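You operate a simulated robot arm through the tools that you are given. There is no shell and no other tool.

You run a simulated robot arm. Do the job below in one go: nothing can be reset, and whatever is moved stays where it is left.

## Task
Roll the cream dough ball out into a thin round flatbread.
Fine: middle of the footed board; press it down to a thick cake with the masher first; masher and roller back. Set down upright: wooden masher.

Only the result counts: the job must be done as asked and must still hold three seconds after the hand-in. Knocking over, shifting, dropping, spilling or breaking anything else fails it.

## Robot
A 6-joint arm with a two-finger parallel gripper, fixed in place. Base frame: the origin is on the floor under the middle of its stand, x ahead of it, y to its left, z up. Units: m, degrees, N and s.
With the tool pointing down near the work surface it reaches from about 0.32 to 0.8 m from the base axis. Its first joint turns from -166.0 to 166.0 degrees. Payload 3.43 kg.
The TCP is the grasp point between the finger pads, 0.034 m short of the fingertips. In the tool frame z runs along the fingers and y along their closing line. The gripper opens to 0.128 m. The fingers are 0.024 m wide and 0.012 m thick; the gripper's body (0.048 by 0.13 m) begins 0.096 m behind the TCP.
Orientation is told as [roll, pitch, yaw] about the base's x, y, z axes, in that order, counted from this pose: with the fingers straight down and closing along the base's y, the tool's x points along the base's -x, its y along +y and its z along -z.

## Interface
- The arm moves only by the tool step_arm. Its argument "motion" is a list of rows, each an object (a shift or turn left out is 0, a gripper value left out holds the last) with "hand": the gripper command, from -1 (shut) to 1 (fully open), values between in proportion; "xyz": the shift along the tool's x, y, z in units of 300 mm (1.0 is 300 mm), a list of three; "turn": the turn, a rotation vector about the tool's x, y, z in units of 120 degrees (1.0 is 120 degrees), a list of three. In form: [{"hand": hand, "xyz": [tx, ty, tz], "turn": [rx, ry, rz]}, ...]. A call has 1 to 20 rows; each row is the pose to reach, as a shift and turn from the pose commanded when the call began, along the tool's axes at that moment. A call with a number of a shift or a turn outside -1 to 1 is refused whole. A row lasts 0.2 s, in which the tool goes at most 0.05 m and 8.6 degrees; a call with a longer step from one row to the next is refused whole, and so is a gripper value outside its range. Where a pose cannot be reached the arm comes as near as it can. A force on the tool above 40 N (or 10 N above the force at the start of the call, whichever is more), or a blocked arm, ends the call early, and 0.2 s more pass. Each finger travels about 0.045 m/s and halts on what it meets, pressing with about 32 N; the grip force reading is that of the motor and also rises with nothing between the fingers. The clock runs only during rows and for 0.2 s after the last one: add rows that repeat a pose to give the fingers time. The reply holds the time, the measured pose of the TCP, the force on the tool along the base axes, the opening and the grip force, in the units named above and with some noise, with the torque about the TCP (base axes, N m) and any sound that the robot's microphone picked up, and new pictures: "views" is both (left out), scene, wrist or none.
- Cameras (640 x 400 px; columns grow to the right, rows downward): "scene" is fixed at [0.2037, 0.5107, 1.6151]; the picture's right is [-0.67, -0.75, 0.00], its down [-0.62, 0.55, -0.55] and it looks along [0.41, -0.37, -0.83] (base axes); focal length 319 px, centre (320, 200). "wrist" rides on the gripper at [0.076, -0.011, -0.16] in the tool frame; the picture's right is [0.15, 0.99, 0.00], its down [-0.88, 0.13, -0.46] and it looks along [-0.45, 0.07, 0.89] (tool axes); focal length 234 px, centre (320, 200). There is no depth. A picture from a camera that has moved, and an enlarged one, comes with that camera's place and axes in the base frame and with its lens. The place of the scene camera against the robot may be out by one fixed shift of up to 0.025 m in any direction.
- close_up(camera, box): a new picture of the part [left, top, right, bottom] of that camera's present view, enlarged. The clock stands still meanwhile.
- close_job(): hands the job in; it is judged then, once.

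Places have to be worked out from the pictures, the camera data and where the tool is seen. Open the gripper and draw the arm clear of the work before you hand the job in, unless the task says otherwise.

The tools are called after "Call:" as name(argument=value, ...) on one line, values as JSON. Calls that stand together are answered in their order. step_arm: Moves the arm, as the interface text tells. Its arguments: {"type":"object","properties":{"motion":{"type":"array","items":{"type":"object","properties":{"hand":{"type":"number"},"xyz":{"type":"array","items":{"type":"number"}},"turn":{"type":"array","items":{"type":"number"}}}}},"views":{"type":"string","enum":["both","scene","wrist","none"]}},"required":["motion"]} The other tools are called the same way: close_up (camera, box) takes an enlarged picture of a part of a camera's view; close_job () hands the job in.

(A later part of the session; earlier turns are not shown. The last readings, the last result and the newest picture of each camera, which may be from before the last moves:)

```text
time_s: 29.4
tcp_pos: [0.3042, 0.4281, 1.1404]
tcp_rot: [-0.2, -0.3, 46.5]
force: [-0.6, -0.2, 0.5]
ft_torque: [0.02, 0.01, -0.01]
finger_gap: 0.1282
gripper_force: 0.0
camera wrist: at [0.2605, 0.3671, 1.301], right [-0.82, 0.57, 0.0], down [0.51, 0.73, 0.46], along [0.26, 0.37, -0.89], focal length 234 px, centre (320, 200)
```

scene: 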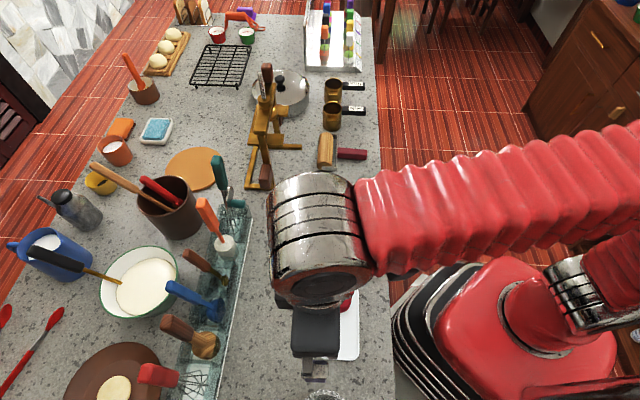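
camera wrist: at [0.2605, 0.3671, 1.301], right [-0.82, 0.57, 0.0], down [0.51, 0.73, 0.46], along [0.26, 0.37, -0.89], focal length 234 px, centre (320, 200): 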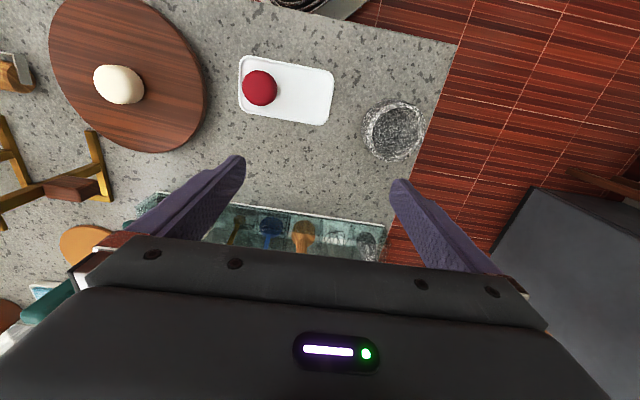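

I'm backed off and aligned with the masher along the tray. Now I'll tilt the tool 45° outward and lower it to about 1.05 to look at the masher roughly side-on.

Call:
step_arm(motion=[{"hand": 0.6, "xyz": [0, 0, 0.05], "turn": [0, -0.0625, 0]}, {"hand": 0.3, "xyz": [0, 0, 0.1], "turn": [0, -0.125, 0]}, {"hand": 0.1, "xyz": [0, 0, 0.15], "turn": [0, -0.1875, 0]}, {"hand": 0.1, "xyz": [0, 0, 0.2], "turn": [0, -0.25, 0]}, {"hand": 0.1, "xyz": [0, 0, 0.25], "turn": [0, -0.3125, 0]}, {"hand": 0.1, "xyz": [0, 0, 0.3], "turn": [0, -0.375, 0]}, {"hand": 0.1, "xyz": [0, 0, 0.3], "turn": [0, -0.375, 0]}], views="both")

Call:
close_up(camera="wrist", box=[180, 60, 460, 260])

```text
time_s: 31.0
tcp_pos: [0.3059, 0.4289, 1.0505]
tcp_rot: [0.0, -45.4, 46.4]
force: [-0.8, 0.8, 0.4]
ft_torque: [0.02, 0.01, -0.01]
finger_gap: 0.0703
gripper_force: 0.1
camera wrist: at [0.1995, 0.3019, 1.1101], right [-0.79, 0.61, -0.1], down [0.11, 0.3, 0.95], along [0.61, 0.73, -0.31], focal length 234 px, centre (320, 200)
```

scene: 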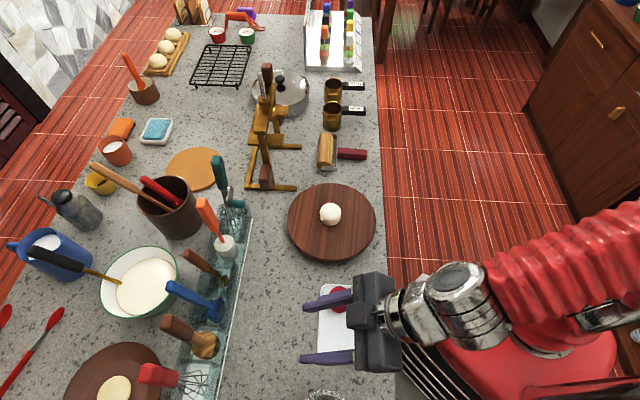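
wrist: 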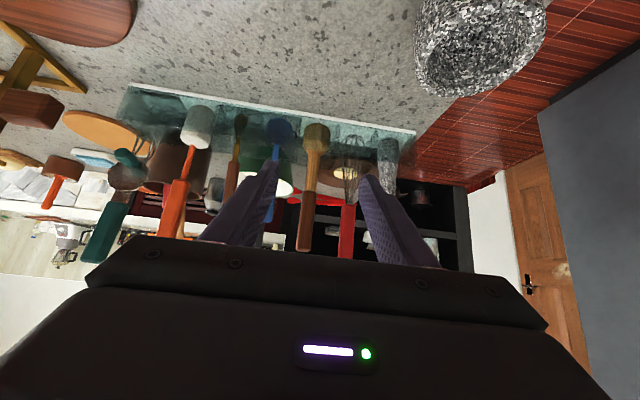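

```text
2.00 times, centred on (320, 160) of wrist
camera zoom: at [0.1995, 0.3019, 1.1101], right [-0.79, 0.61, -0.1], down [0.11, 0.3, 0.95], along [0.61, 0.73, -0.31], focal length 468 px, centre (320, 280)
```

zoom: 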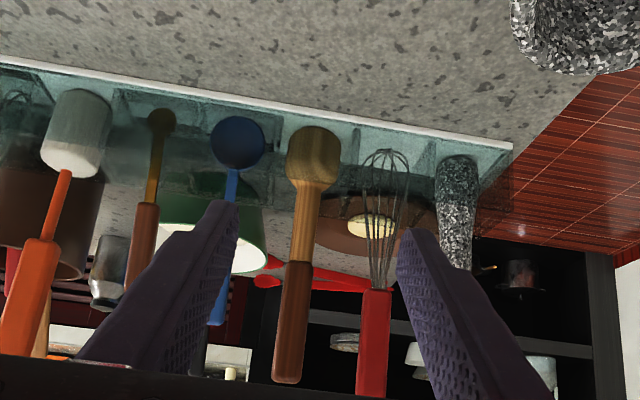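

This view shows the masher upright between the fingers and centred within 2 mm, with the whisk and the blue masher about 6.7 cm to each side. I'll narrow the gap to 0.06 and slide in around the handle at TCP z ≈ 1.015.

Call:
step_arm(motion=[{"hand": -0.06, "xyz": [-0.081, -0.001, 0.11]}, {"xyz": [-0.162, -0.002, 0.22]}, {"xyz": [-0.243, -0.003, 0.33]}, {"xyz": [-0.324, -0.004, 0.441]}, {"xyz": [-0.405, -0.005, 0.552]}, {"xyz": [-0.45, -0.005, 0.612]}, {"xyz": [-0.45, -0.005, 0.612]}], views="both")

Call:
close_up(camera="wrist", box=[180, 60, 460, 260])

```text
time_s: 32.6
tcp_pos: [0.4627, 0.5892, 1.0157]
tcp_rot: [-0.1, -45.2, 46.5]
force: [-0.1, 0.8, 0.2]
ft_torque: [0.01, 0.04, -0.01]
finger_gap: 0.0604
gripper_force: 0.0
camera wrist: at [0.3555, 0.4623, 1.0762], right [-0.79, 0.61, -0.11], down [0.11, 0.31, 0.95], along [0.61, 0.73, -0.31], focal length 234 px, centre (320, 200)
```

scene: 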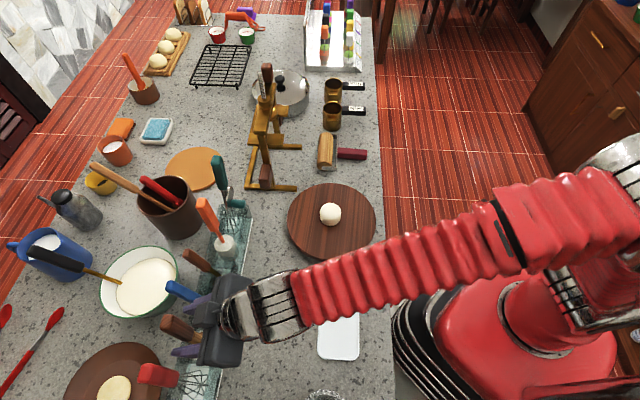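
wrist: 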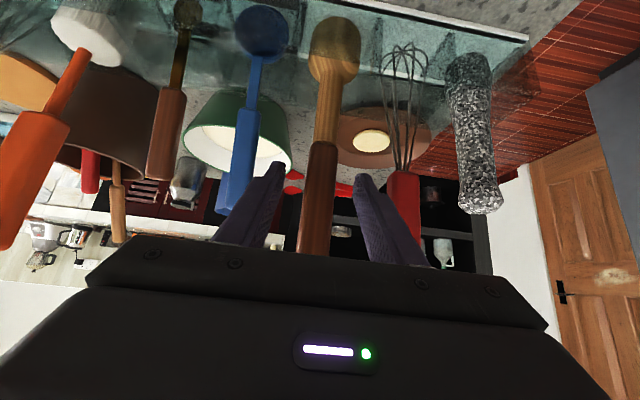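

```text
2.00 times, centred on (320, 160) of wrist
camera zoom: at [0.3555, 0.4623, 1.0762], right [-0.79, 0.61, -0.11], down [0.11, 0.31, 0.95], along [0.61, 0.73, -0.31], focal length 468 px, centre (320, 280)
```

zoom: 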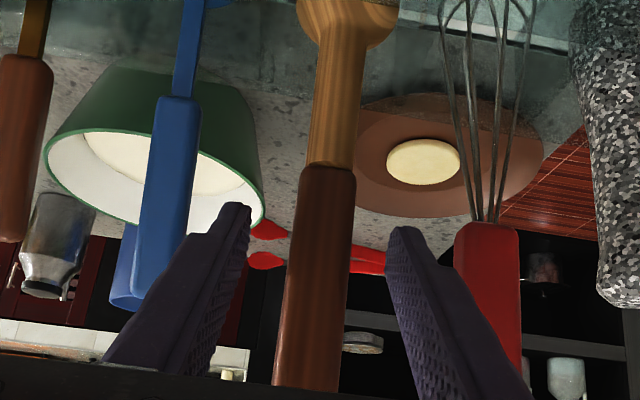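

The handle is centred between the fingers and the neighbours are clear. I'll advance the last 1.7 cm and close on the handle.

Call:
step_arm(motion=[{"hand": -0.06, "xyz": [-0.018, 0, 0.025]}, {"hand": -0.06, "xyz": [-0.034, 0, 0.047]}, {"hand": -0.3, "xyz": [-0.034, 0, 0.047]}, {"hand": -0.5, "xyz": [-0.034, 0, 0.047]}, {"hand": -0.7, "xyz": [-0.034, 0, 0.047]}, {"hand": -0.7, "xyz": [-0.034, 0, 0.047]}, {"hand": -0.7, "xyz": [-0.034, 0, 0.047]}], views="both")

Call:
close_up(camera="wrist", box=[180, 0, 460, 260])

```text
time_s: 34.2
tcp_pos: [0.4736, 0.6022, 1.0155]
tcp_rot: [-0.1, -45.2, 46.5]
force: [0.5, -0.1, 0.6]
ft_torque: [0.09, -0.14, 0.02]
finger_gap: 0.0256
gripper_force: 31.8
camera wrist: at [0.3669, 0.4754, 1.0749], right [-0.79, 0.61, -0.11], down [0.11, 0.31, 0.95], along [0.61, 0.73, -0.31], focal length 234 px, centre (320, 200)
```

scene: 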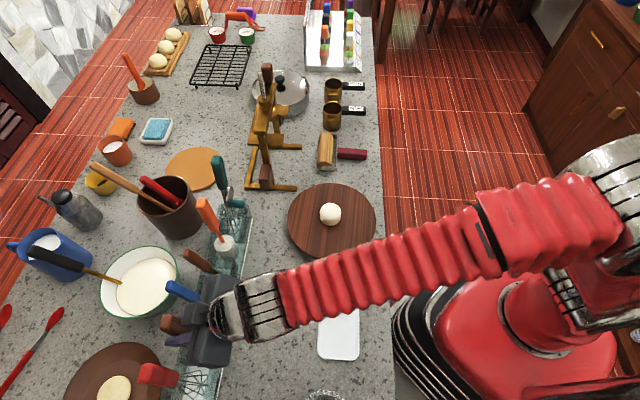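
wrist: 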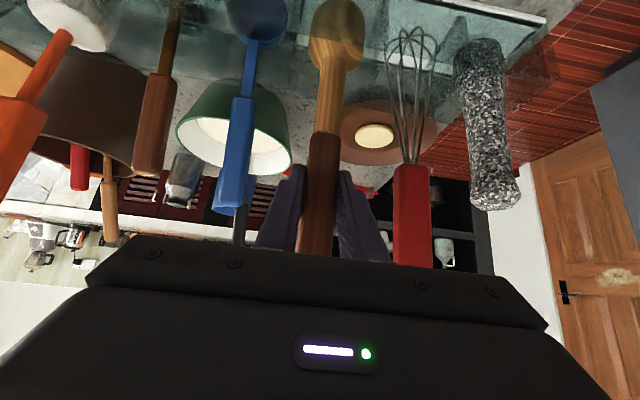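

```text
1.54 times, centred on (320, 130) of wrist
camera zoom: at [0.3669, 0.4754, 1.0749], right [-0.79, 0.61, -0.11], down [0.11, 0.31, 0.95], along [0.61, 0.73, -0.31], focal length 360 px, centre (320, 308)
```

zoom: 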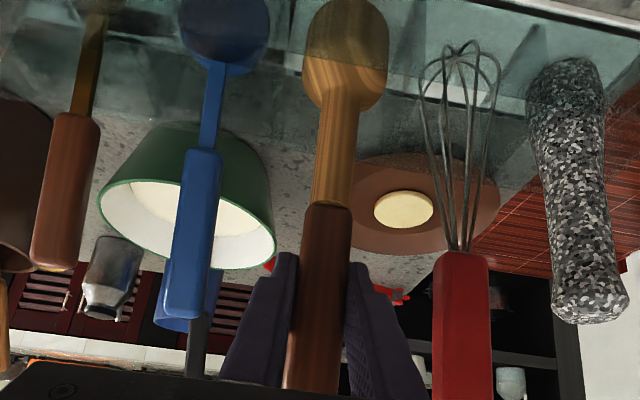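

The masher is gripped (gap 0.0256). I'll lift it straight up 0.15 m.

Call:
step_arm(motion=[{"hand": -0.7, "xyz": [-0.03, 0, -0.0298]}, {"xyz": [-0.08, 0, -0.0794]}, {"xyz": [-0.15, 0, -0.149]}, {"xyz": [-0.22, 0, -0.2184]}, {"xyz": [-0.29, 0, -0.288]}, {"xyz": [-0.3548, 0, -0.3523]}, {"xyz": [-0.3548, 0, -0.3523]}], views="both")

```text
time_s: 35.8
tcp_pos: [0.4714, 0.6045, 1.166]
tcp_rot: [-0.1, -45.2, 46.5]
force: [-0.2, 0.4, -0.9]
ft_torque: [0.01, 0.01, 0.0]
finger_gap: 0.0255
gripper_force: 32.2
camera wrist: at [0.3645, 0.477, 1.2249], right [-0.79, 0.61, -0.11], down [0.11, 0.31, 0.95], along [0.61, 0.73, -0.31], focal length 234 px, centre (320, 200)
```

scene: 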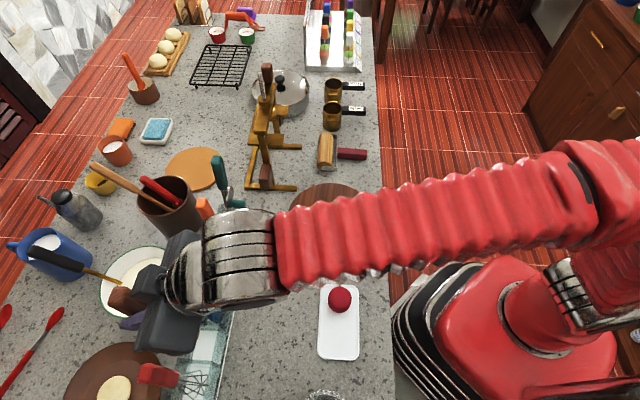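
wrist: 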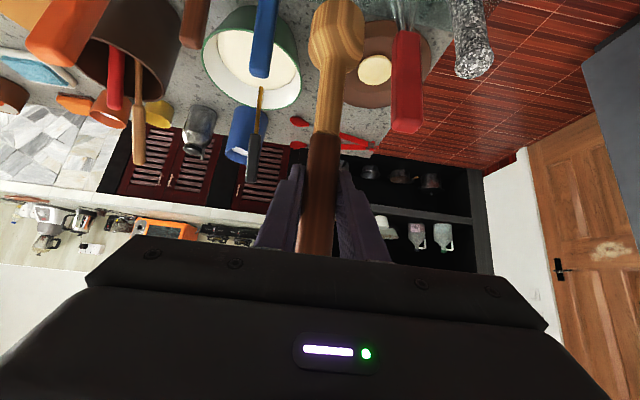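

The masher is lifted with no slip. I'll retreat toward the robot to clear the tray, then carry the masher toward the board, keeping the same orientation so it stays upright.

Call:
step_arm(motion=[{"hand": -0.7, "xyz": [0.0998, 0, -0.1006]}, {"xyz": [0.1997, 0, -0.2012]}, {"xyz": [0.2995, 0, -0.3017]}, {"xyz": [0.3993, 0, -0.4023]}, {"xyz": [0.4283, -0.1446, -0.4315]}, {"xyz": [0.4572, -0.2893, -0.4607]}, {"xyz": [0.4862, -0.4339, -0.4898]}, {"xyz": [0.5152, -0.5785, -0.519]}, {"xyz": [0.5441, -0.7232, -0.5482]}, {"xyz": [0.5731, -0.8678, -0.5773]}, {"xyz": [0.5731, -0.8678, -0.5773]}], views="both")

```text
time_s: 38.2
tcp_pos: [0.4932, 0.2445, 1.1619]
tcp_rot: [-0.1, -45.1, 46.5]
force: [0.2, 0.3, -1.1]
ft_torque: [0.06, -0.01, 0.0]
finger_gap: 0.026
gripper_force: 31.7
camera wrist: at [0.3867, 0.1169, 1.2218], right [-0.79, 0.61, -0.1], down [0.11, 0.31, 0.95], along [0.61, 0.73, -0.31], focal length 234 px, centre (320, 200)
```

scene: 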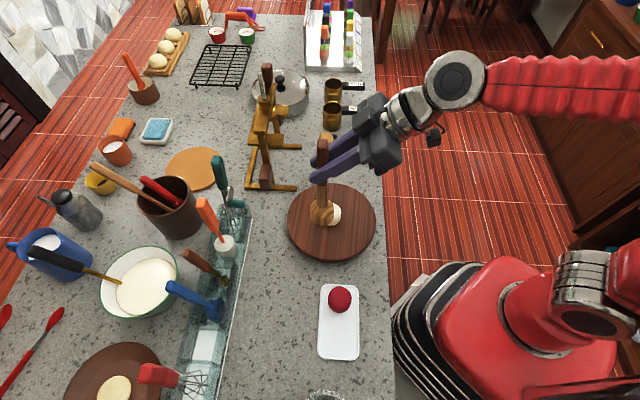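
wrist: 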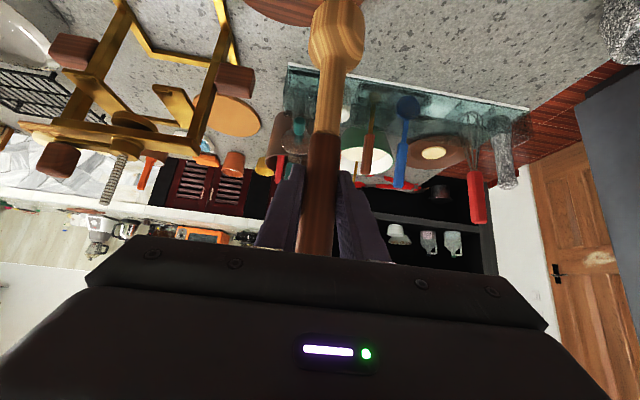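

The masher is nearly over the board. I'll make the final lateral alignment and lower it to about 2 cm above the dough for a check.

Call:
step_arm(motion=[{"hand": -0.7, "xyz": [0.0218, -0.1085, -0.0219]}, {"xyz": [0.0435, -0.212, -0.0437]}, {"xyz": [0.1026, -0.212, 0.015]}, {"xyz": [0.1618, -0.212, 0.0737]}, {"xyz": [0.1618, -0.212, 0.0737]}], views="both")

Call:
close_up(camera="scene", box=[270, 140, 400, 270])

Call:
close_up(camera="wrist", box=[220, 0, 440, 160])

```text
time_s: 39.4
tcp_pos: [0.5277, 0.1898, 1.1143]
tcp_rot: [-0.1, -45.2, 46.5]
force: [0.1, 0.7, -1.1]
ft_torque: [0.0, 0.0, -0.01]
finger_gap: 0.0255
gripper_force: 31.9
camera wrist: at [0.4209, 0.0635, 1.174], right [-0.79, 0.61, -0.11], down [0.11, 0.31, 0.95], along [0.61, 0.73, -0.31], focal length 234 px, centre (320, 200)
```

scene: 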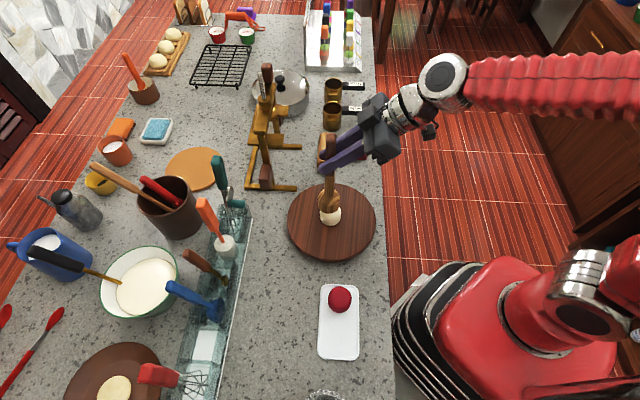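
wrist: 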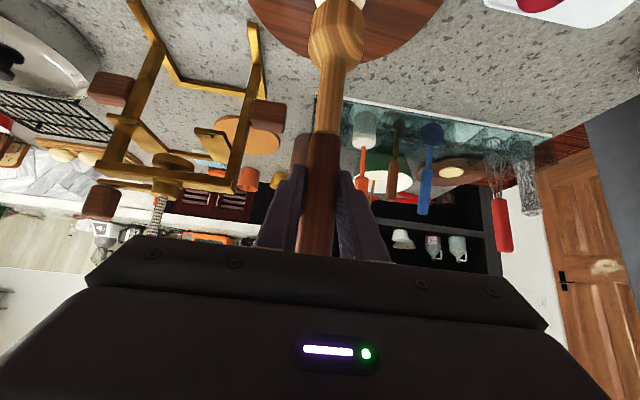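

```text
3.08 times, centred on (335, 205) of scene
camera zoom: at [0.2037, 0.5107, 1.6151], right [-0.67, -0.75, 0.0], down [-0.62, 0.55, -0.55], along [0.41, -0.37, -0.83], focal length 981 px, centre (274, 185)
```

zoom: 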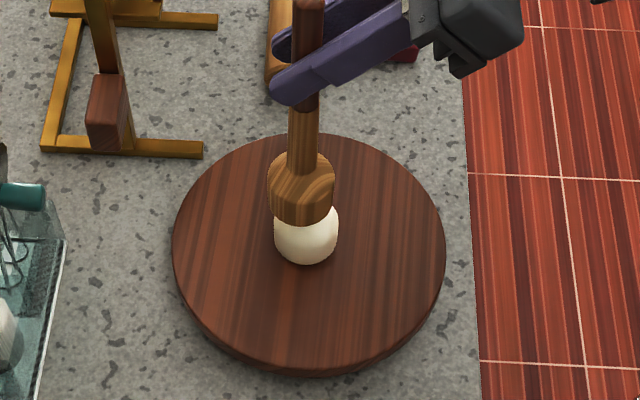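

```text
2.50 times, centred on (330, 80) of wrist
camera zoom: at [0.4209, 0.0635, 1.174], right [-0.79, 0.61, -0.11], down [0.11, 0.31, 0.95], along [0.61, 0.73, -0.31], focal length 585 px, centre (295, 500)
```

zoom: 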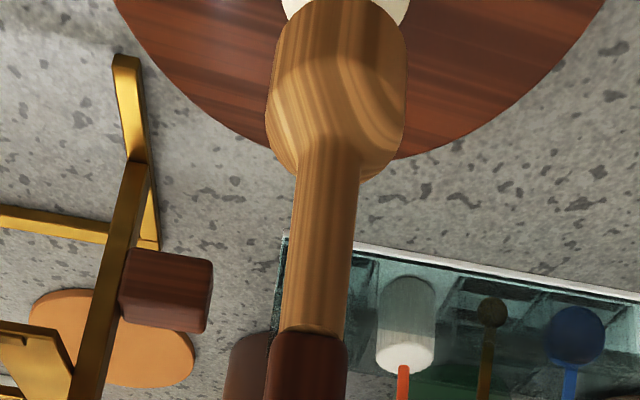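

In the scene view the masher head sits about 6–7 mm too far outward (+r) of the dough. I'll shift it back 6 mm, then lower in small steps to feel the dough.

Call:
step_arm(motion=[{"hand": -0.7, "xyz": [0.0141, 0, -0.0142]}, {"xyz": [0.033, 0, 0.0046]}, {"xyz": [0.0472, 0, 0.0187]}, {"xyz": [0.0543, 0, 0.0257]}, {"xyz": [0.0614, 0, 0.0328]}], views="scene")

Call:
close_up(camera="scene", box=[280, 160, 380, 260])

```text
time_s: 40.6
tcp_pos: [0.5249, 0.1853, 1.095]
tcp_rot: [-0.1, -45.2, 46.5]
force: [-0.4, -1.1, -2.2]
ft_torque: [-0.01, -0.01, 0.0]
finger_gap: 0.0256
gripper_force: 31.9
```

scene: 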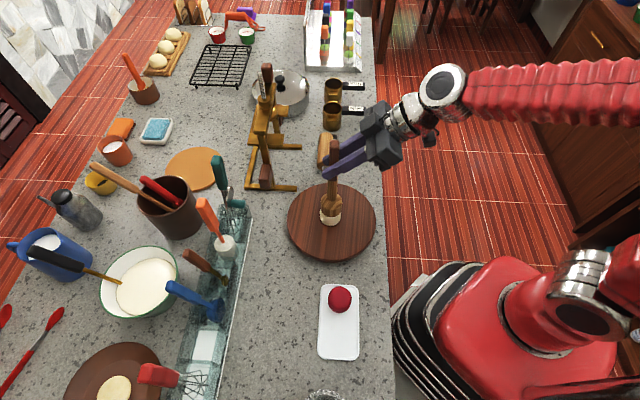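

```text
4.00 times, centred on (330, 210) of scene
camera zoom: at [0.2037, 0.5107, 1.6151], right [-0.67, -0.75, 0.0], down [-0.62, 0.55, -0.55], along [0.41, -0.37, -0.83], focal length 1275 px, centre (280, 160)
```

zoom: 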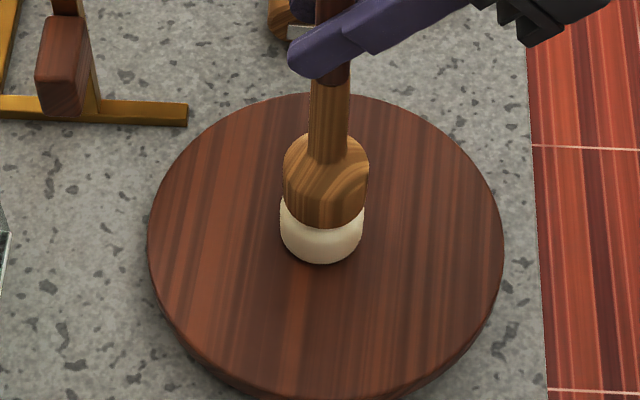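

The alignment looks good now, and the masher is just about touching the dough. I'll press down in 2 mm steps.

Call:
step_arm(motion=[{"hand": -1, "xyz": [0.0047, 0, 0.0047]}, {"xyz": [0.0095, 0, 0.0094]}, {"xyz": [0.0142, 0, 0.0141]}, {"xyz": [0.0189, 0, 0.0188]}, {"xyz": [0.0237, 0, 0.0235]}], views="scene")

Call:
close_up(camera="scene", box=[280, 160, 380, 260])

```text
time_s: 41.8
tcp_pos: [0.5235, 0.1849, 1.0857]
tcp_rot: [-0.2, -45.2, 46.4]
force: [-1.0, -0.5, 0.6]
ft_torque: [-0.09, 0.04, 0.0]
finger_gap: 0.0254
gripper_force: 32.3
```

scene: 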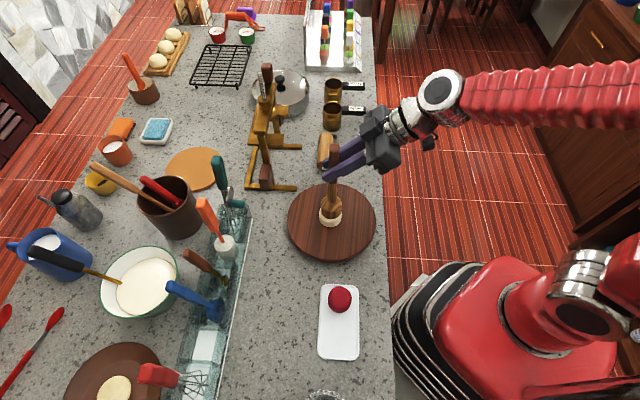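

```text
4.00 times, centred on (330, 210) of scene
camera zoom: at [0.2037, 0.5107, 1.6151], right [-0.67, -0.75, 0.0], down [-0.62, 0.55, -0.55], along [0.41, -0.37, -0.83], focal length 1275 px, centre (280, 160)
```

zoom: 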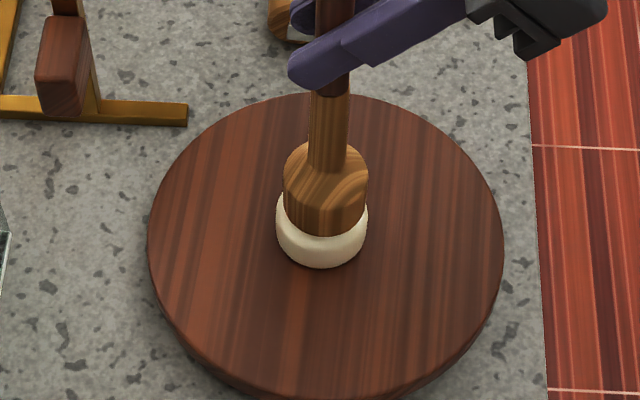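

The dough yields gently and spreads evenly under the masher. I'll press 9 mm further in 1.5 mm steps.

Call:
step_arm(motion=[{"hand": -1, "xyz": [0.0035, 0, 0.0035]}, {"xyz": [0.0071, 0, 0.007]}, {"xyz": [0.0106, 0, 0.0106]}, {"xyz": [0.0142, 0, 0.0141]}, {"xyz": [0.0177, 0, 0.0176]}, {"xyz": [0.0213, 0, 0.0211]}, {"xyz": [0.0213, 0, 0.0211]}], views="scene")

Call:
close_up(camera="scene", box=[280, 160, 380, 260])

```text
time_s: 43.4
tcp_pos: [0.5219, 0.1856, 1.0753]
tcp_rot: [-0.2, -45.2, 46.5]
force: [0.2, 0.0, -0.6]
ft_torque: [0.01, -0.01, 0.01]
finger_gap: 0.0258
gripper_force: 32.7
```

scene: 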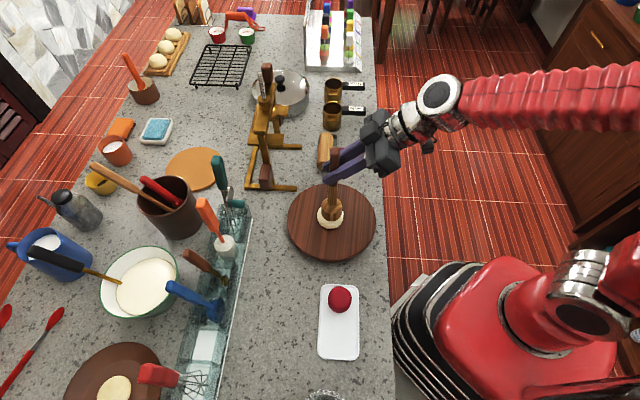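

```text
4.00 times, centred on (330, 210) of scene
camera zoom: at [0.2037, 0.5107, 1.6151], right [-0.67, -0.75, 0.0], down [-0.62, 0.55, -0.55], along [0.41, -0.37, -0.83], focal length 1275 px, centre (280, 160)
```

zoom: 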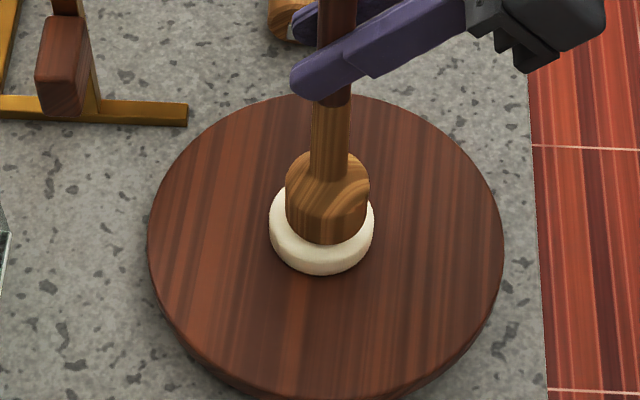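

The cake is now about 67 mm across and 29 mm thick. I'll press another 8 mm to make a squat thick cake.

Call:
step_arm(motion=[{"hand": -1, "xyz": [0.0035, 0, 0.0035]}, {"xyz": [0.0071, 0, 0.007]}, {"xyz": [0.0106, 0, 0.0106]}, {"xyz": [0.0142, 0, 0.0141]}, {"xyz": [0.0177, 0, 0.0176]}, {"xyz": [0.0192, 0, 0.019]}, {"xyz": [0.0192, 0, 0.019]}], views="scene")

Call:
close_up(camera="scene", box=[280, 160, 380, 260])

```text
time_s: 45.0
tcp_pos: [0.5235, 0.1854, 1.0687]
tcp_rot: [-0.2, -45.2, 46.6]
force: [4.4, 2.0, 7.4]
ft_torque: [0.46, -0.86, -0.07]
finger_gap: 0.0256
gripper_force: 32.1
```

scene: 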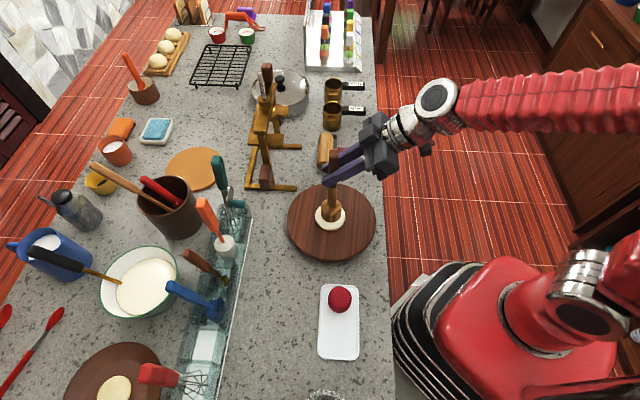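

```text
4.00 times, centred on (330, 210) of scene
camera zoom: at [0.2037, 0.5107, 1.6151], right [-0.67, -0.75, 0.0], down [-0.62, 0.55, -0.55], along [0.41, -0.37, -0.83], focal length 1275 px, centre (280, 160)
```

zoom: 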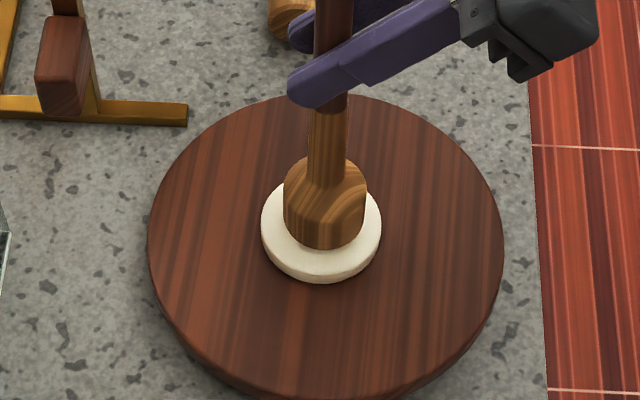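

The cake is now about 76 mm across and 22–23 mm thick, and resistance has begun (7 N), so that's a good thick cake. I'll lift the masher straight up 10 cm and inspect.

Call:
step_arm(motion=[{"hand": -1, "xyz": [-0.02, 0, -0.0199]}, {"xyz": [-0.06, 0, -0.0596]}, {"xyz": [-0.12, 0, -0.1192]}, {"xyz": [-0.18, 0, -0.1788]}, {"xyz": [-0.2365, 0, -0.2349]}, {"xyz": [-0.2365, 0, -0.2349]}], views="both")

Call:
close_up(camera="scene", box=[270, 100, 400, 270])

Call:
close_up(camera="wrist", box=[180, 0, 460, 260])

```text
time_s: 46.4
tcp_pos: [0.5253, 0.1841, 1.1684]
tcp_rot: [-0.2, -45.2, 46.5]
force: [0.5, 0.3, -1.8]
ft_torque: [-0.01, 0.03, 0.06]
finger_gap: 0.0256
gripper_force: 32.4
camera wrist: at [0.418, 0.0582, 1.2286], right [-0.79, 0.61, -0.11], down [0.11, 0.31, 0.95], along [0.61, 0.73, -0.31], focal length 234 px, centre (320, 200)
```

scene: 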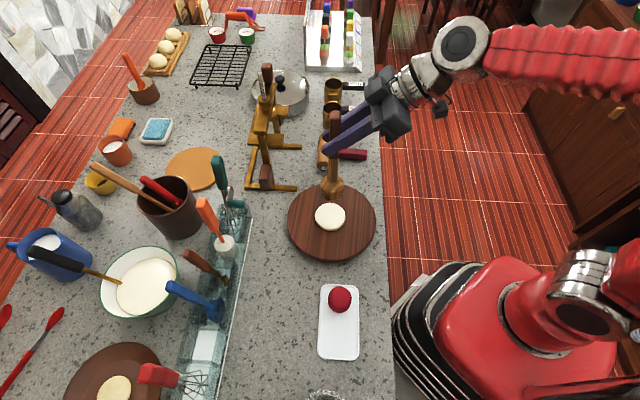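
wrist: 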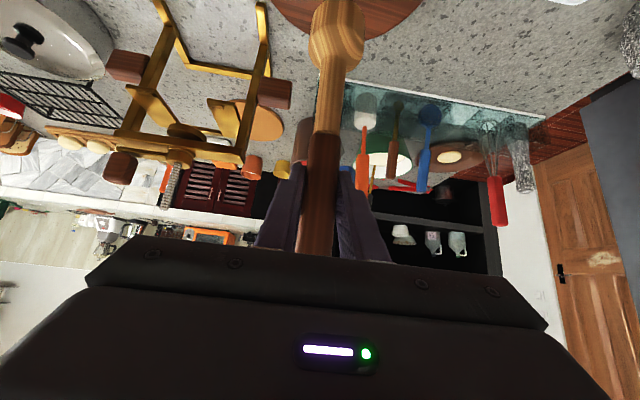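

```text
2.35 times, centred on (335, 185) of scene
camera zoom: at [0.2037, 0.5107, 1.6151], right [-0.67, -0.75, 0.0], down [-0.62, 0.55, -0.55], along [0.41, -0.37, -0.83], focal length 750 px, centre (285, 235)
```

zoom: 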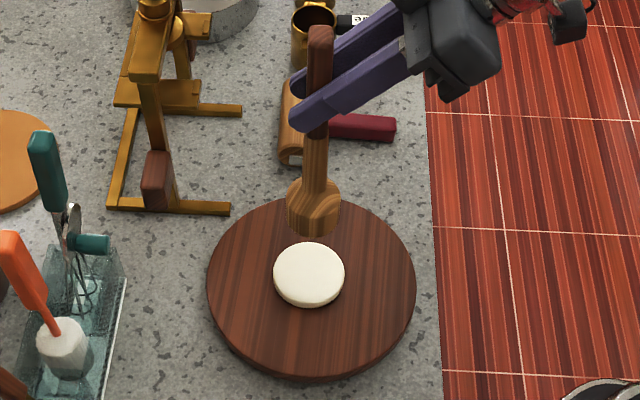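

```text
1.54 times, centred on (320, 130) of wrist
camera zoom: at [0.418, 0.0582, 1.2286], right [-0.79, 0.61, -0.11], down [0.11, 0.31, 0.95], along [0.61, 0.73, -0.31], focal length 360 px, centre (320, 308)
```

zoom: 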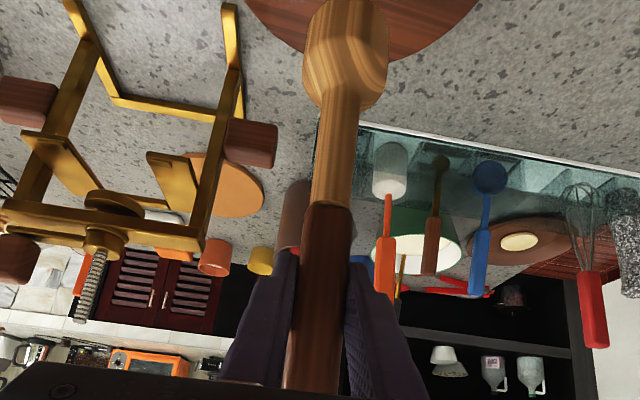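

The cake is neat and centred, and the masher hasn't slipped in the grip. I'll carry it back along the same path toward the tray.

Call:
step_arm(motion=[{"hand": -1, "xyz": [-0.0273, 0.1311, 0.0291]}, {"xyz": [-0.0546, 0.2622, 0.0582]}, {"xyz": [-0.0819, 0.3933, 0.0873]}, {"xyz": [-0.1091, 0.5245, 0.1165]}, {"xyz": [-0.1364, 0.6556, 0.1456]}, {"xyz": [-0.1637, 0.7867, 0.1747]}, {"xyz": [-0.191, 0.9178, 0.2038]}, {"xyz": [-0.191, 0.9178, 0.2038]}], views="none")

Call:
step_arm(motion=[{"hand": -1, "xyz": [-0.0337, 0.162, 0.036]}, {"xyz": [-0.0337, 0.162, 0.036]}, {"xyz": [-0.1135, 0.162, 0.1165]}, {"xyz": [-0.1934, 0.162, 0.1969]}, {"xyz": [-0.2733, 0.162, 0.2774]}, {"xyz": [-0.3531, 0.162, 0.3578]}, {"xyz": [-0.433, 0.162, 0.4383]}, {"xyz": [-0.433, 0.162, 0.4383]}], views="both")

Call:
close_up(camera="wrist", box=[180, 0, 460, 260])

```text
time_s: 48.2
tcp_pos: [0.3812, 0.4365, 1.1656]
tcp_rot: [-0.1, -45.2, 46.6]
force: [0.2, -0.4, -1.2]
ft_torque: [-0.02, 0.02, 0.01]
finger_gap: 0.0254
gripper_force: 31.7
```

```text
refused: row 1 steps farther than a row can; nothing moved
```

```text
1.54 times, centred on (320, 130) of wrist
camera zoom: at [0.275, 0.3095, 1.2254], right [-0.79, 0.61, -0.11], down [0.11, 0.31, 0.95], along [0.61, 0.73, -0.31], focal length 360 px, centre (320, 308)
```

zoom: 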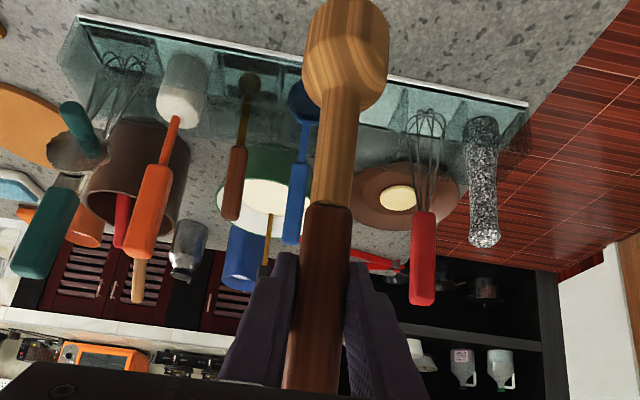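

The first row of that call was a hair too long, so nothing moved. I'm repeating it with smaller steps, ending above the masher's slot at lift height.

Call:
step_arm(motion=[{"hand": -1, "xyz": [-0.0168, 0.081, 0.018]}, {"xyz": [-0.0337, 0.162, 0.036]}, {"xyz": [-0.0337, 0.162, 0.036]}, {"xyz": [-0.1135, 0.162, 0.1165]}, {"xyz": [-0.1934, 0.162, 0.1969]}, {"xyz": [-0.2733, 0.162, 0.2774]}, {"xyz": [-0.3531, 0.162, 0.3578]}, {"xyz": [-0.433, 0.162, 0.4383]}, {"xyz": [-0.433, 0.162, 0.4383]}], views="both")

Call:
close_up(camera="wrist", box=[180, 0, 460, 260])

```text
time_s: 50.2
tcp_pos: [0.4744, 0.6023, 1.1638]
tcp_rot: [0.0, -45.2, 46.5]
force: [-0.3, -0.1, -1.6]
ft_torque: [0.03, 0.02, -0.01]
finger_gap: 0.0257
gripper_force: 31.9
camera wrist: at [0.368, 0.4754, 1.2235], right [-0.79, 0.61, -0.11], down [0.11, 0.31, 0.95], along [0.61, 0.73, -0.31], focal length 234 px, centre (320, 200)
```

scene: 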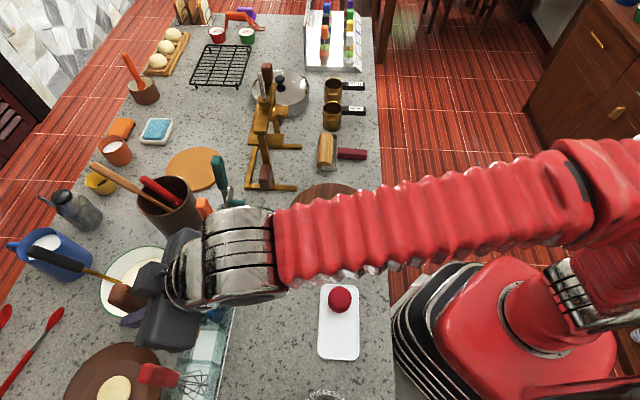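
wrist: 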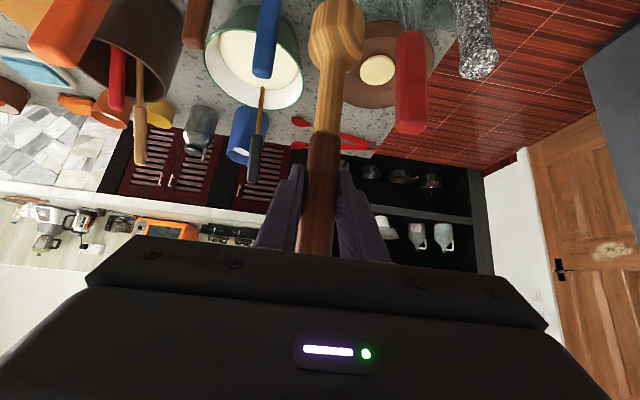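

```text
1.54 times, centred on (320, 130) of wrist
camera zoom: at [0.368, 0.4754, 1.2235], right [-0.79, 0.61, -0.11], down [0.11, 0.31, 0.95], along [0.61, 0.73, -0.31], focal length 360 px, centre (320, 308)
```

zoom: 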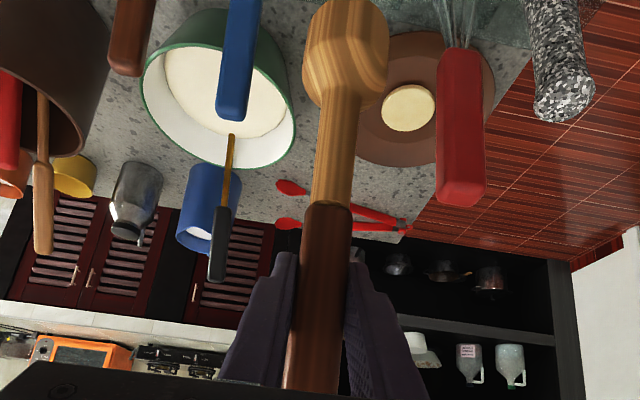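

The view almost matches the one just after the lift, but the tool may be about 3 mm off laterally. I'll wait briefly and re-measure before inserting.

Call:
step_arm(motion=[{"hand": -1, "xyz": [0, 0, 0]}, {"xyz": [0, 0, 0]}, {"xyz": [0, 0, 0]}], views="wrist")

Call:
step_arm(motion=[{"hand": -1, "xyz": [0, 0, 0]}], views="none")

Call:
step_arm(motion=[{"hand": -1, "xyz": [0, 0, 0]}], views="none")

```text
time_s: 51.0
tcp_pos: [0.4752, 0.602, 1.1638]
tcp_rot: [-0.1, -45.2, 46.5]
force: [-0.1, 0.3, -1.8]
ft_torque: [0.04, -0.02, -0.01]
finger_gap: 0.0254
gripper_force: 31.1
camera wrist: at [0.3679, 0.4753, 1.2236], right [-0.79, 0.61, -0.11], down [0.11, 0.31, 0.95], along [0.61, 0.73, -0.31], focal length 234 px, centre (320, 200)
```

wrist: 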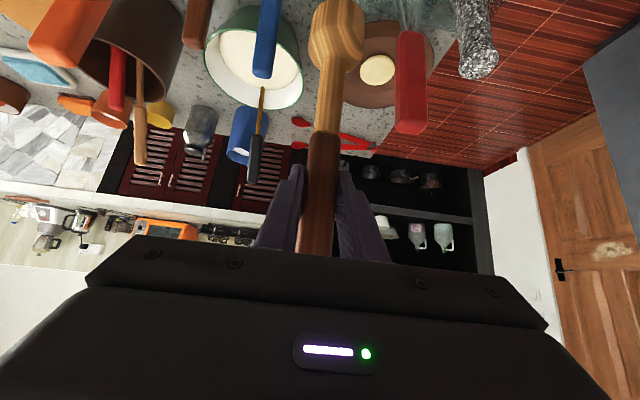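

```text
time_s: 51.4
tcp_pos: [0.4762, 0.6019, 1.1636]
tcp_rot: [-0.1, -45.2, 46.5]
force: [-0.9, -0.3, -1.2]
ft_torque: [0.02, -0.01, 0.01]
finger_gap: 0.0255
gripper_force: 32.0
```

```text
time_s: 51.8
tcp_pos: [0.4758, 0.6028, 1.1639]
tcp_rot: [-0.1, -45.2, 46.4]
force: [-0.6, -0.9, -0.9]
ft_torque: [0.0, -0.01, 0.03]
finger_gap: 0.0257
gripper_force: 31.7
```

Readings settle at [0.4754, 0.6023], within 2 mm of the grasp position. I'll correct 2 mm sideways and lower the masher into its slot, stopping 2 cm above the floor to look.

Call:
step_arm(motion=[{"hand": -1, "xyz": [0.0, 0.0067, 0.0]}, {"xyz": [0.0473, 0.0067, 0.047]}, {"xyz": [0.0946, 0.0067, 0.0939]}, {"xyz": [0.1419, 0.0067, 0.1409]}, {"xyz": [0.1656, 0.0067, 0.1644]}, {"xyz": [0.1656, 0.0067, 0.1644]}], views="both")

Call:
close_up(camera="wrist", box=[220, 0, 460, 180])

Call:
close_up(camera="scene", box=[130, 270, 260, 400])

```text
time_s: 53.2
tcp_pos: [0.4726, 0.6039, 1.0934]
tcp_rot: [-0.1, -45.2, 46.6]
force: [0.4, 0.7, -1.5]
ft_torque: [0.04, 0.0, 0.0]
finger_gap: 0.0257
gripper_force: 31.5
camera wrist: at [0.3662, 0.4772, 1.1532], right [-0.79, 0.61, -0.11], down [0.11, 0.31, 0.95], along [0.61, 0.73, -0.31], focal length 234 px, centre (320, 200)
```

scene: 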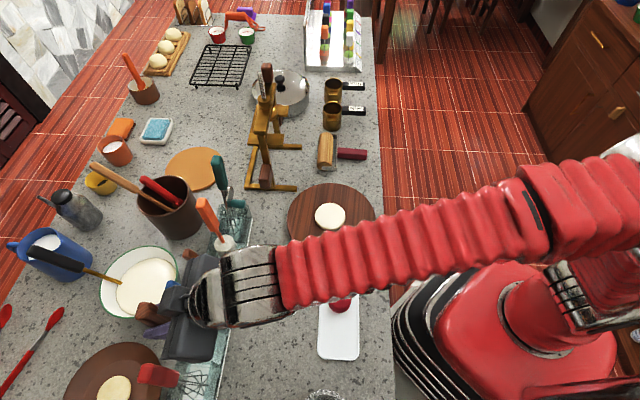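
wrist: 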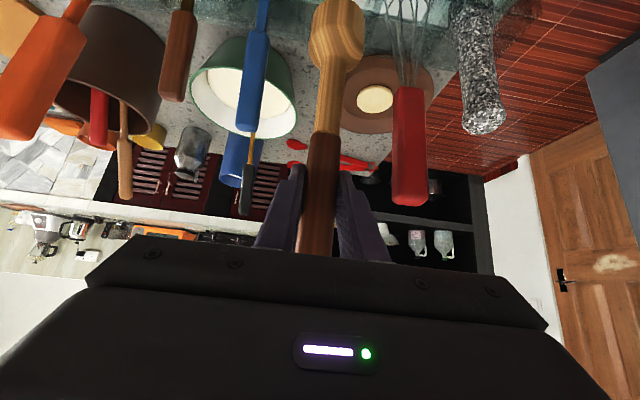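

```text
2.22 times, centred on (340, 90) of wrist
camera zoom: at [0.3662, 0.4772, 1.1532], right [-0.79, 0.61, -0.11], down [0.11, 0.31, 0.95], along [0.61, 0.73, -0.31], focal length 520 px, centre (276, 444)
```

zoom: 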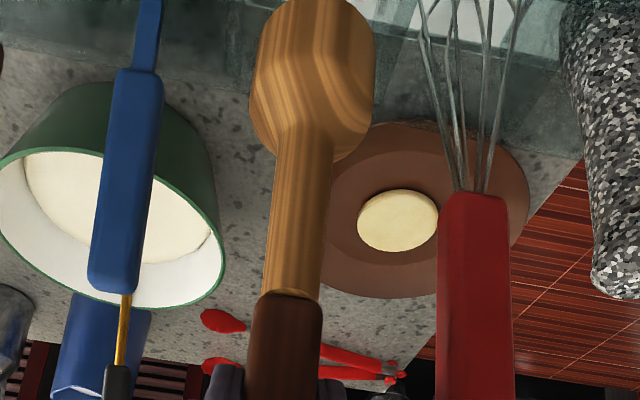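

```text
3.08 times, centred on (195, 335) of scene
camera zoom: at [0.2037, 0.5107, 1.6151], right [-0.67, -0.75, 0.0], down [-0.62, 0.55, -0.55], along [0.41, -0.37, -0.83], focal length 981 px, centre (705, -215)
```

zoom: 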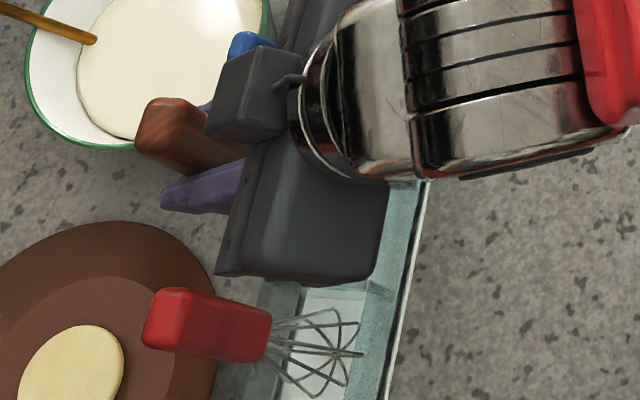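

Lateral alignment is good. I'm lowering the rest of the way, slowing near the tray floor (expected contact at TCP z ≈ 1.0155).

Call:
step_arm(motion=[{"hand": -1, "xyz": [0.0473, 0, 0.047]}, {"xyz": [0.0946, 0, 0.0939]}, {"xyz": [0.1301, 0, 0.1292]}, {"xyz": [0.1537, 0, 0.1527]}, {"xyz": [0.1679, 0, 0.1668]}, {"xyz": [0.175, 0, 0.1738]}, {"xyz": [0.1786, 0, 0.1773]}], views="both")

Call:
close_up(camera="wrist", box=[180, 0, 460, 260])

```text
time_s: 54.8
tcp_pos: [0.4726, 0.6051, 1.0195]
tcp_rot: [0.0, -45.1, 46.5]
force: [0.6, 0.0, -1.8]
ft_torque: [-0.02, 0.02, 0.01]
finger_gap: 0.0257
gripper_force: 32.0
camera wrist: at [0.3655, 0.4777, 1.0788], right [-0.79, 0.61, -0.11], down [0.11, 0.31, 0.95], along [0.61, 0.73, -0.31], focal length 234 px, centre (320, 200)
```

scene: 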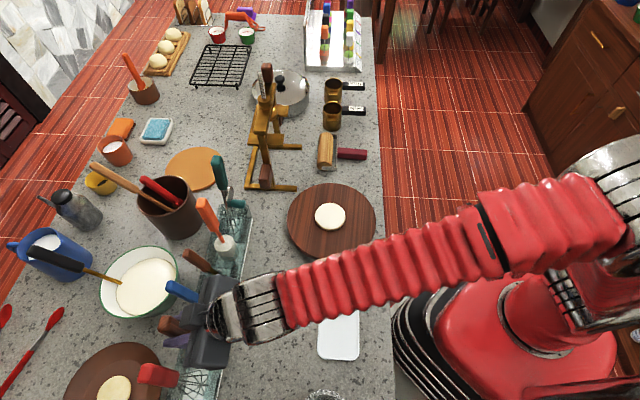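
wrist: 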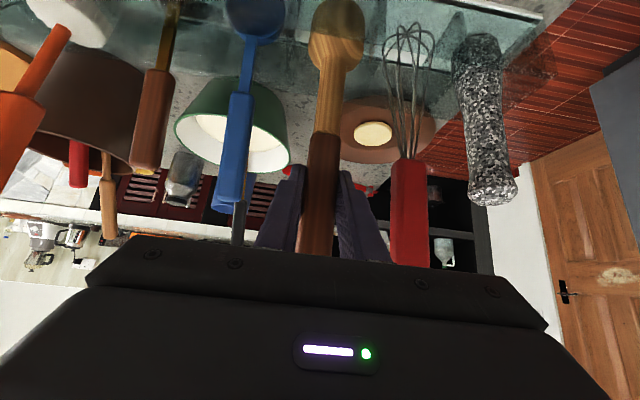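

```text
1.54 times, centred on (320, 130) of wrist
camera zoom: at [0.3655, 0.4777, 1.0788], right [-0.79, 0.61, -0.11], down [0.11, 0.31, 0.95], along [0.61, 0.73, -0.31], focal length 360 px, centre (320, 308)
```

zoom: 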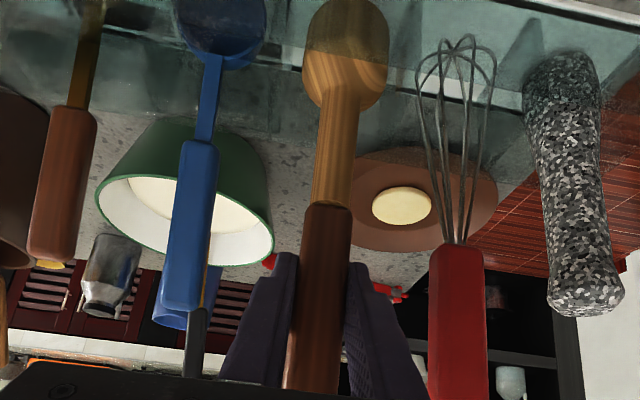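

The masher is in its slot, about 4 mm above the floor and about 3 mm to one side of its original spot. I'll shift back 3 mm and lower to contact.

Call:
step_arm(motion=[{"hand": -1, "xyz": [0, -0.005, 0]}, {"xyz": [0, -0.01, 0]}, {"xyz": [0.0047, -0.01, 0.0047]}, {"xyz": [0.0083, -0.01, 0.0082]}, {"xyz": [0.0106, -0.01, 0.0106]}], views="wrist")

Call:
close_up(camera="wrist", box=[180, 0, 460, 260])

```text
time_s: 56.0
tcp_pos: [0.476, 0.6019, 1.0143]
tcp_rot: [-0.1, -45.4, 46.6]
force: [-3.4, -0.6, 8.4]
ft_torque: [-0.05, 0.33, 0.04]
finger_gap: 0.0257
gripper_force: 31.8
camera wrist: at [0.3678, 0.4754, 1.0746], right [-0.79, 0.61, -0.1], down [0.11, 0.3, 0.95], along [0.61, 0.73, -0.3], focal length 234 px, centre (320, 200)
```

wrist: 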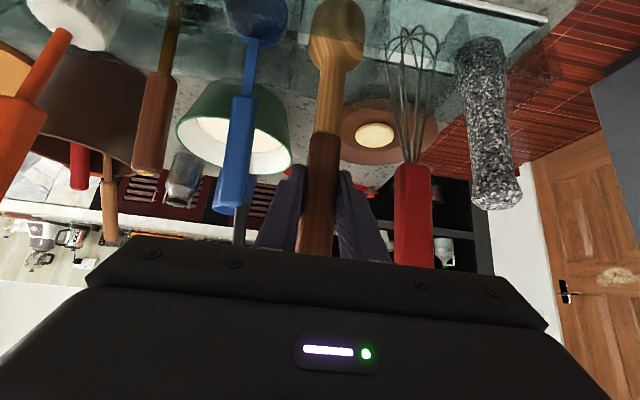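

```text
1.54 times, centred on (320, 130) of wrist
camera zoom: at [0.3678, 0.4754, 1.0746], right [-0.79, 0.61, -0.1], down [0.11, 0.3, 0.95], along [0.61, 0.73, -0.3], focal length 360 px, centre (320, 308)
```

zoom: 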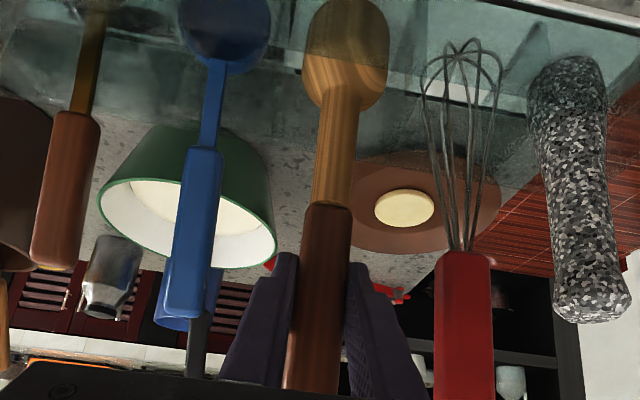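

The masher stands on the tray floor (8 N) at its original spot. I'll ease up slightly and open to a 0.06 gap.

Call:
step_arm(motion=[{"hand": -0.6, "xyz": [-0.002, 0, -0.002]}, {"hand": -0.4, "xyz": [-0.003, 0, -0.003]}, {"hand": -0.2, "xyz": [-0.003, 0, -0.003]}, {"hand": -0.06, "xyz": [-0.003, 0, -0.003]}, {"hand": -0.06, "xyz": [-0.003, 0, -0.003]}], views="wrist")

Call:
close_up(camera="wrist", box=[180, 0, 460, 260])

```text
time_s: 57.2
tcp_pos: [0.4747, 0.6005, 1.0145]
tcp_rot: [-0.1, -45.2, 46.4]
force: [0.1, -0.2, 0.3]
ft_torque: [0.0, -0.01, 0.01]
finger_gap: 0.0602
gripper_force: 0.1
camera wrist: at [0.3676, 0.4751, 1.0751], right [-0.79, 0.61, -0.11], down [0.11, 0.31, 0.95], along [0.61, 0.73, -0.31], focal length 234 px, centre (320, 200)
```

wrist: 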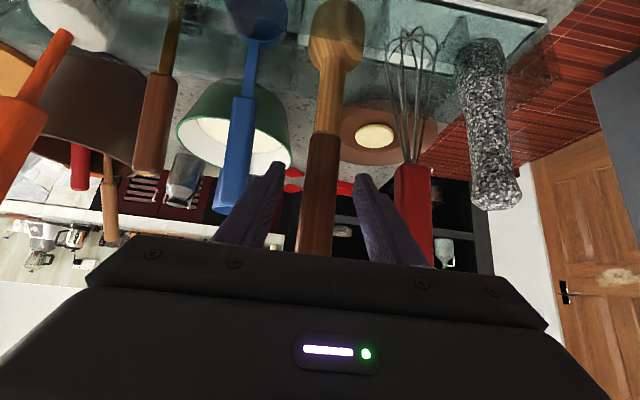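

```text
1.54 times, centred on (320, 130) of wrist
camera zoom: at [0.3676, 0.4751, 1.0751], right [-0.79, 0.61, -0.11], down [0.11, 0.31, 0.95], along [0.61, 0.73, -0.31], focal length 360 px, centre (320, 308)
```

zoom: 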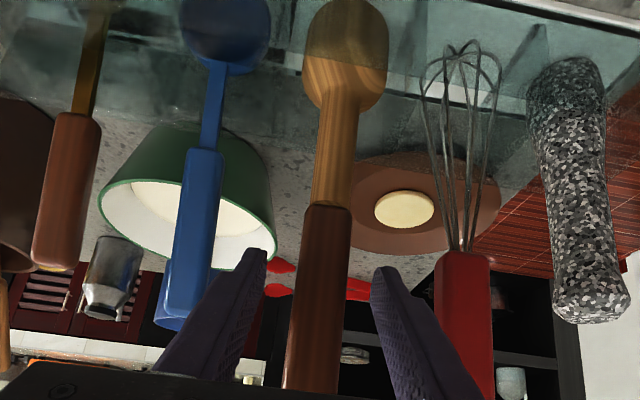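

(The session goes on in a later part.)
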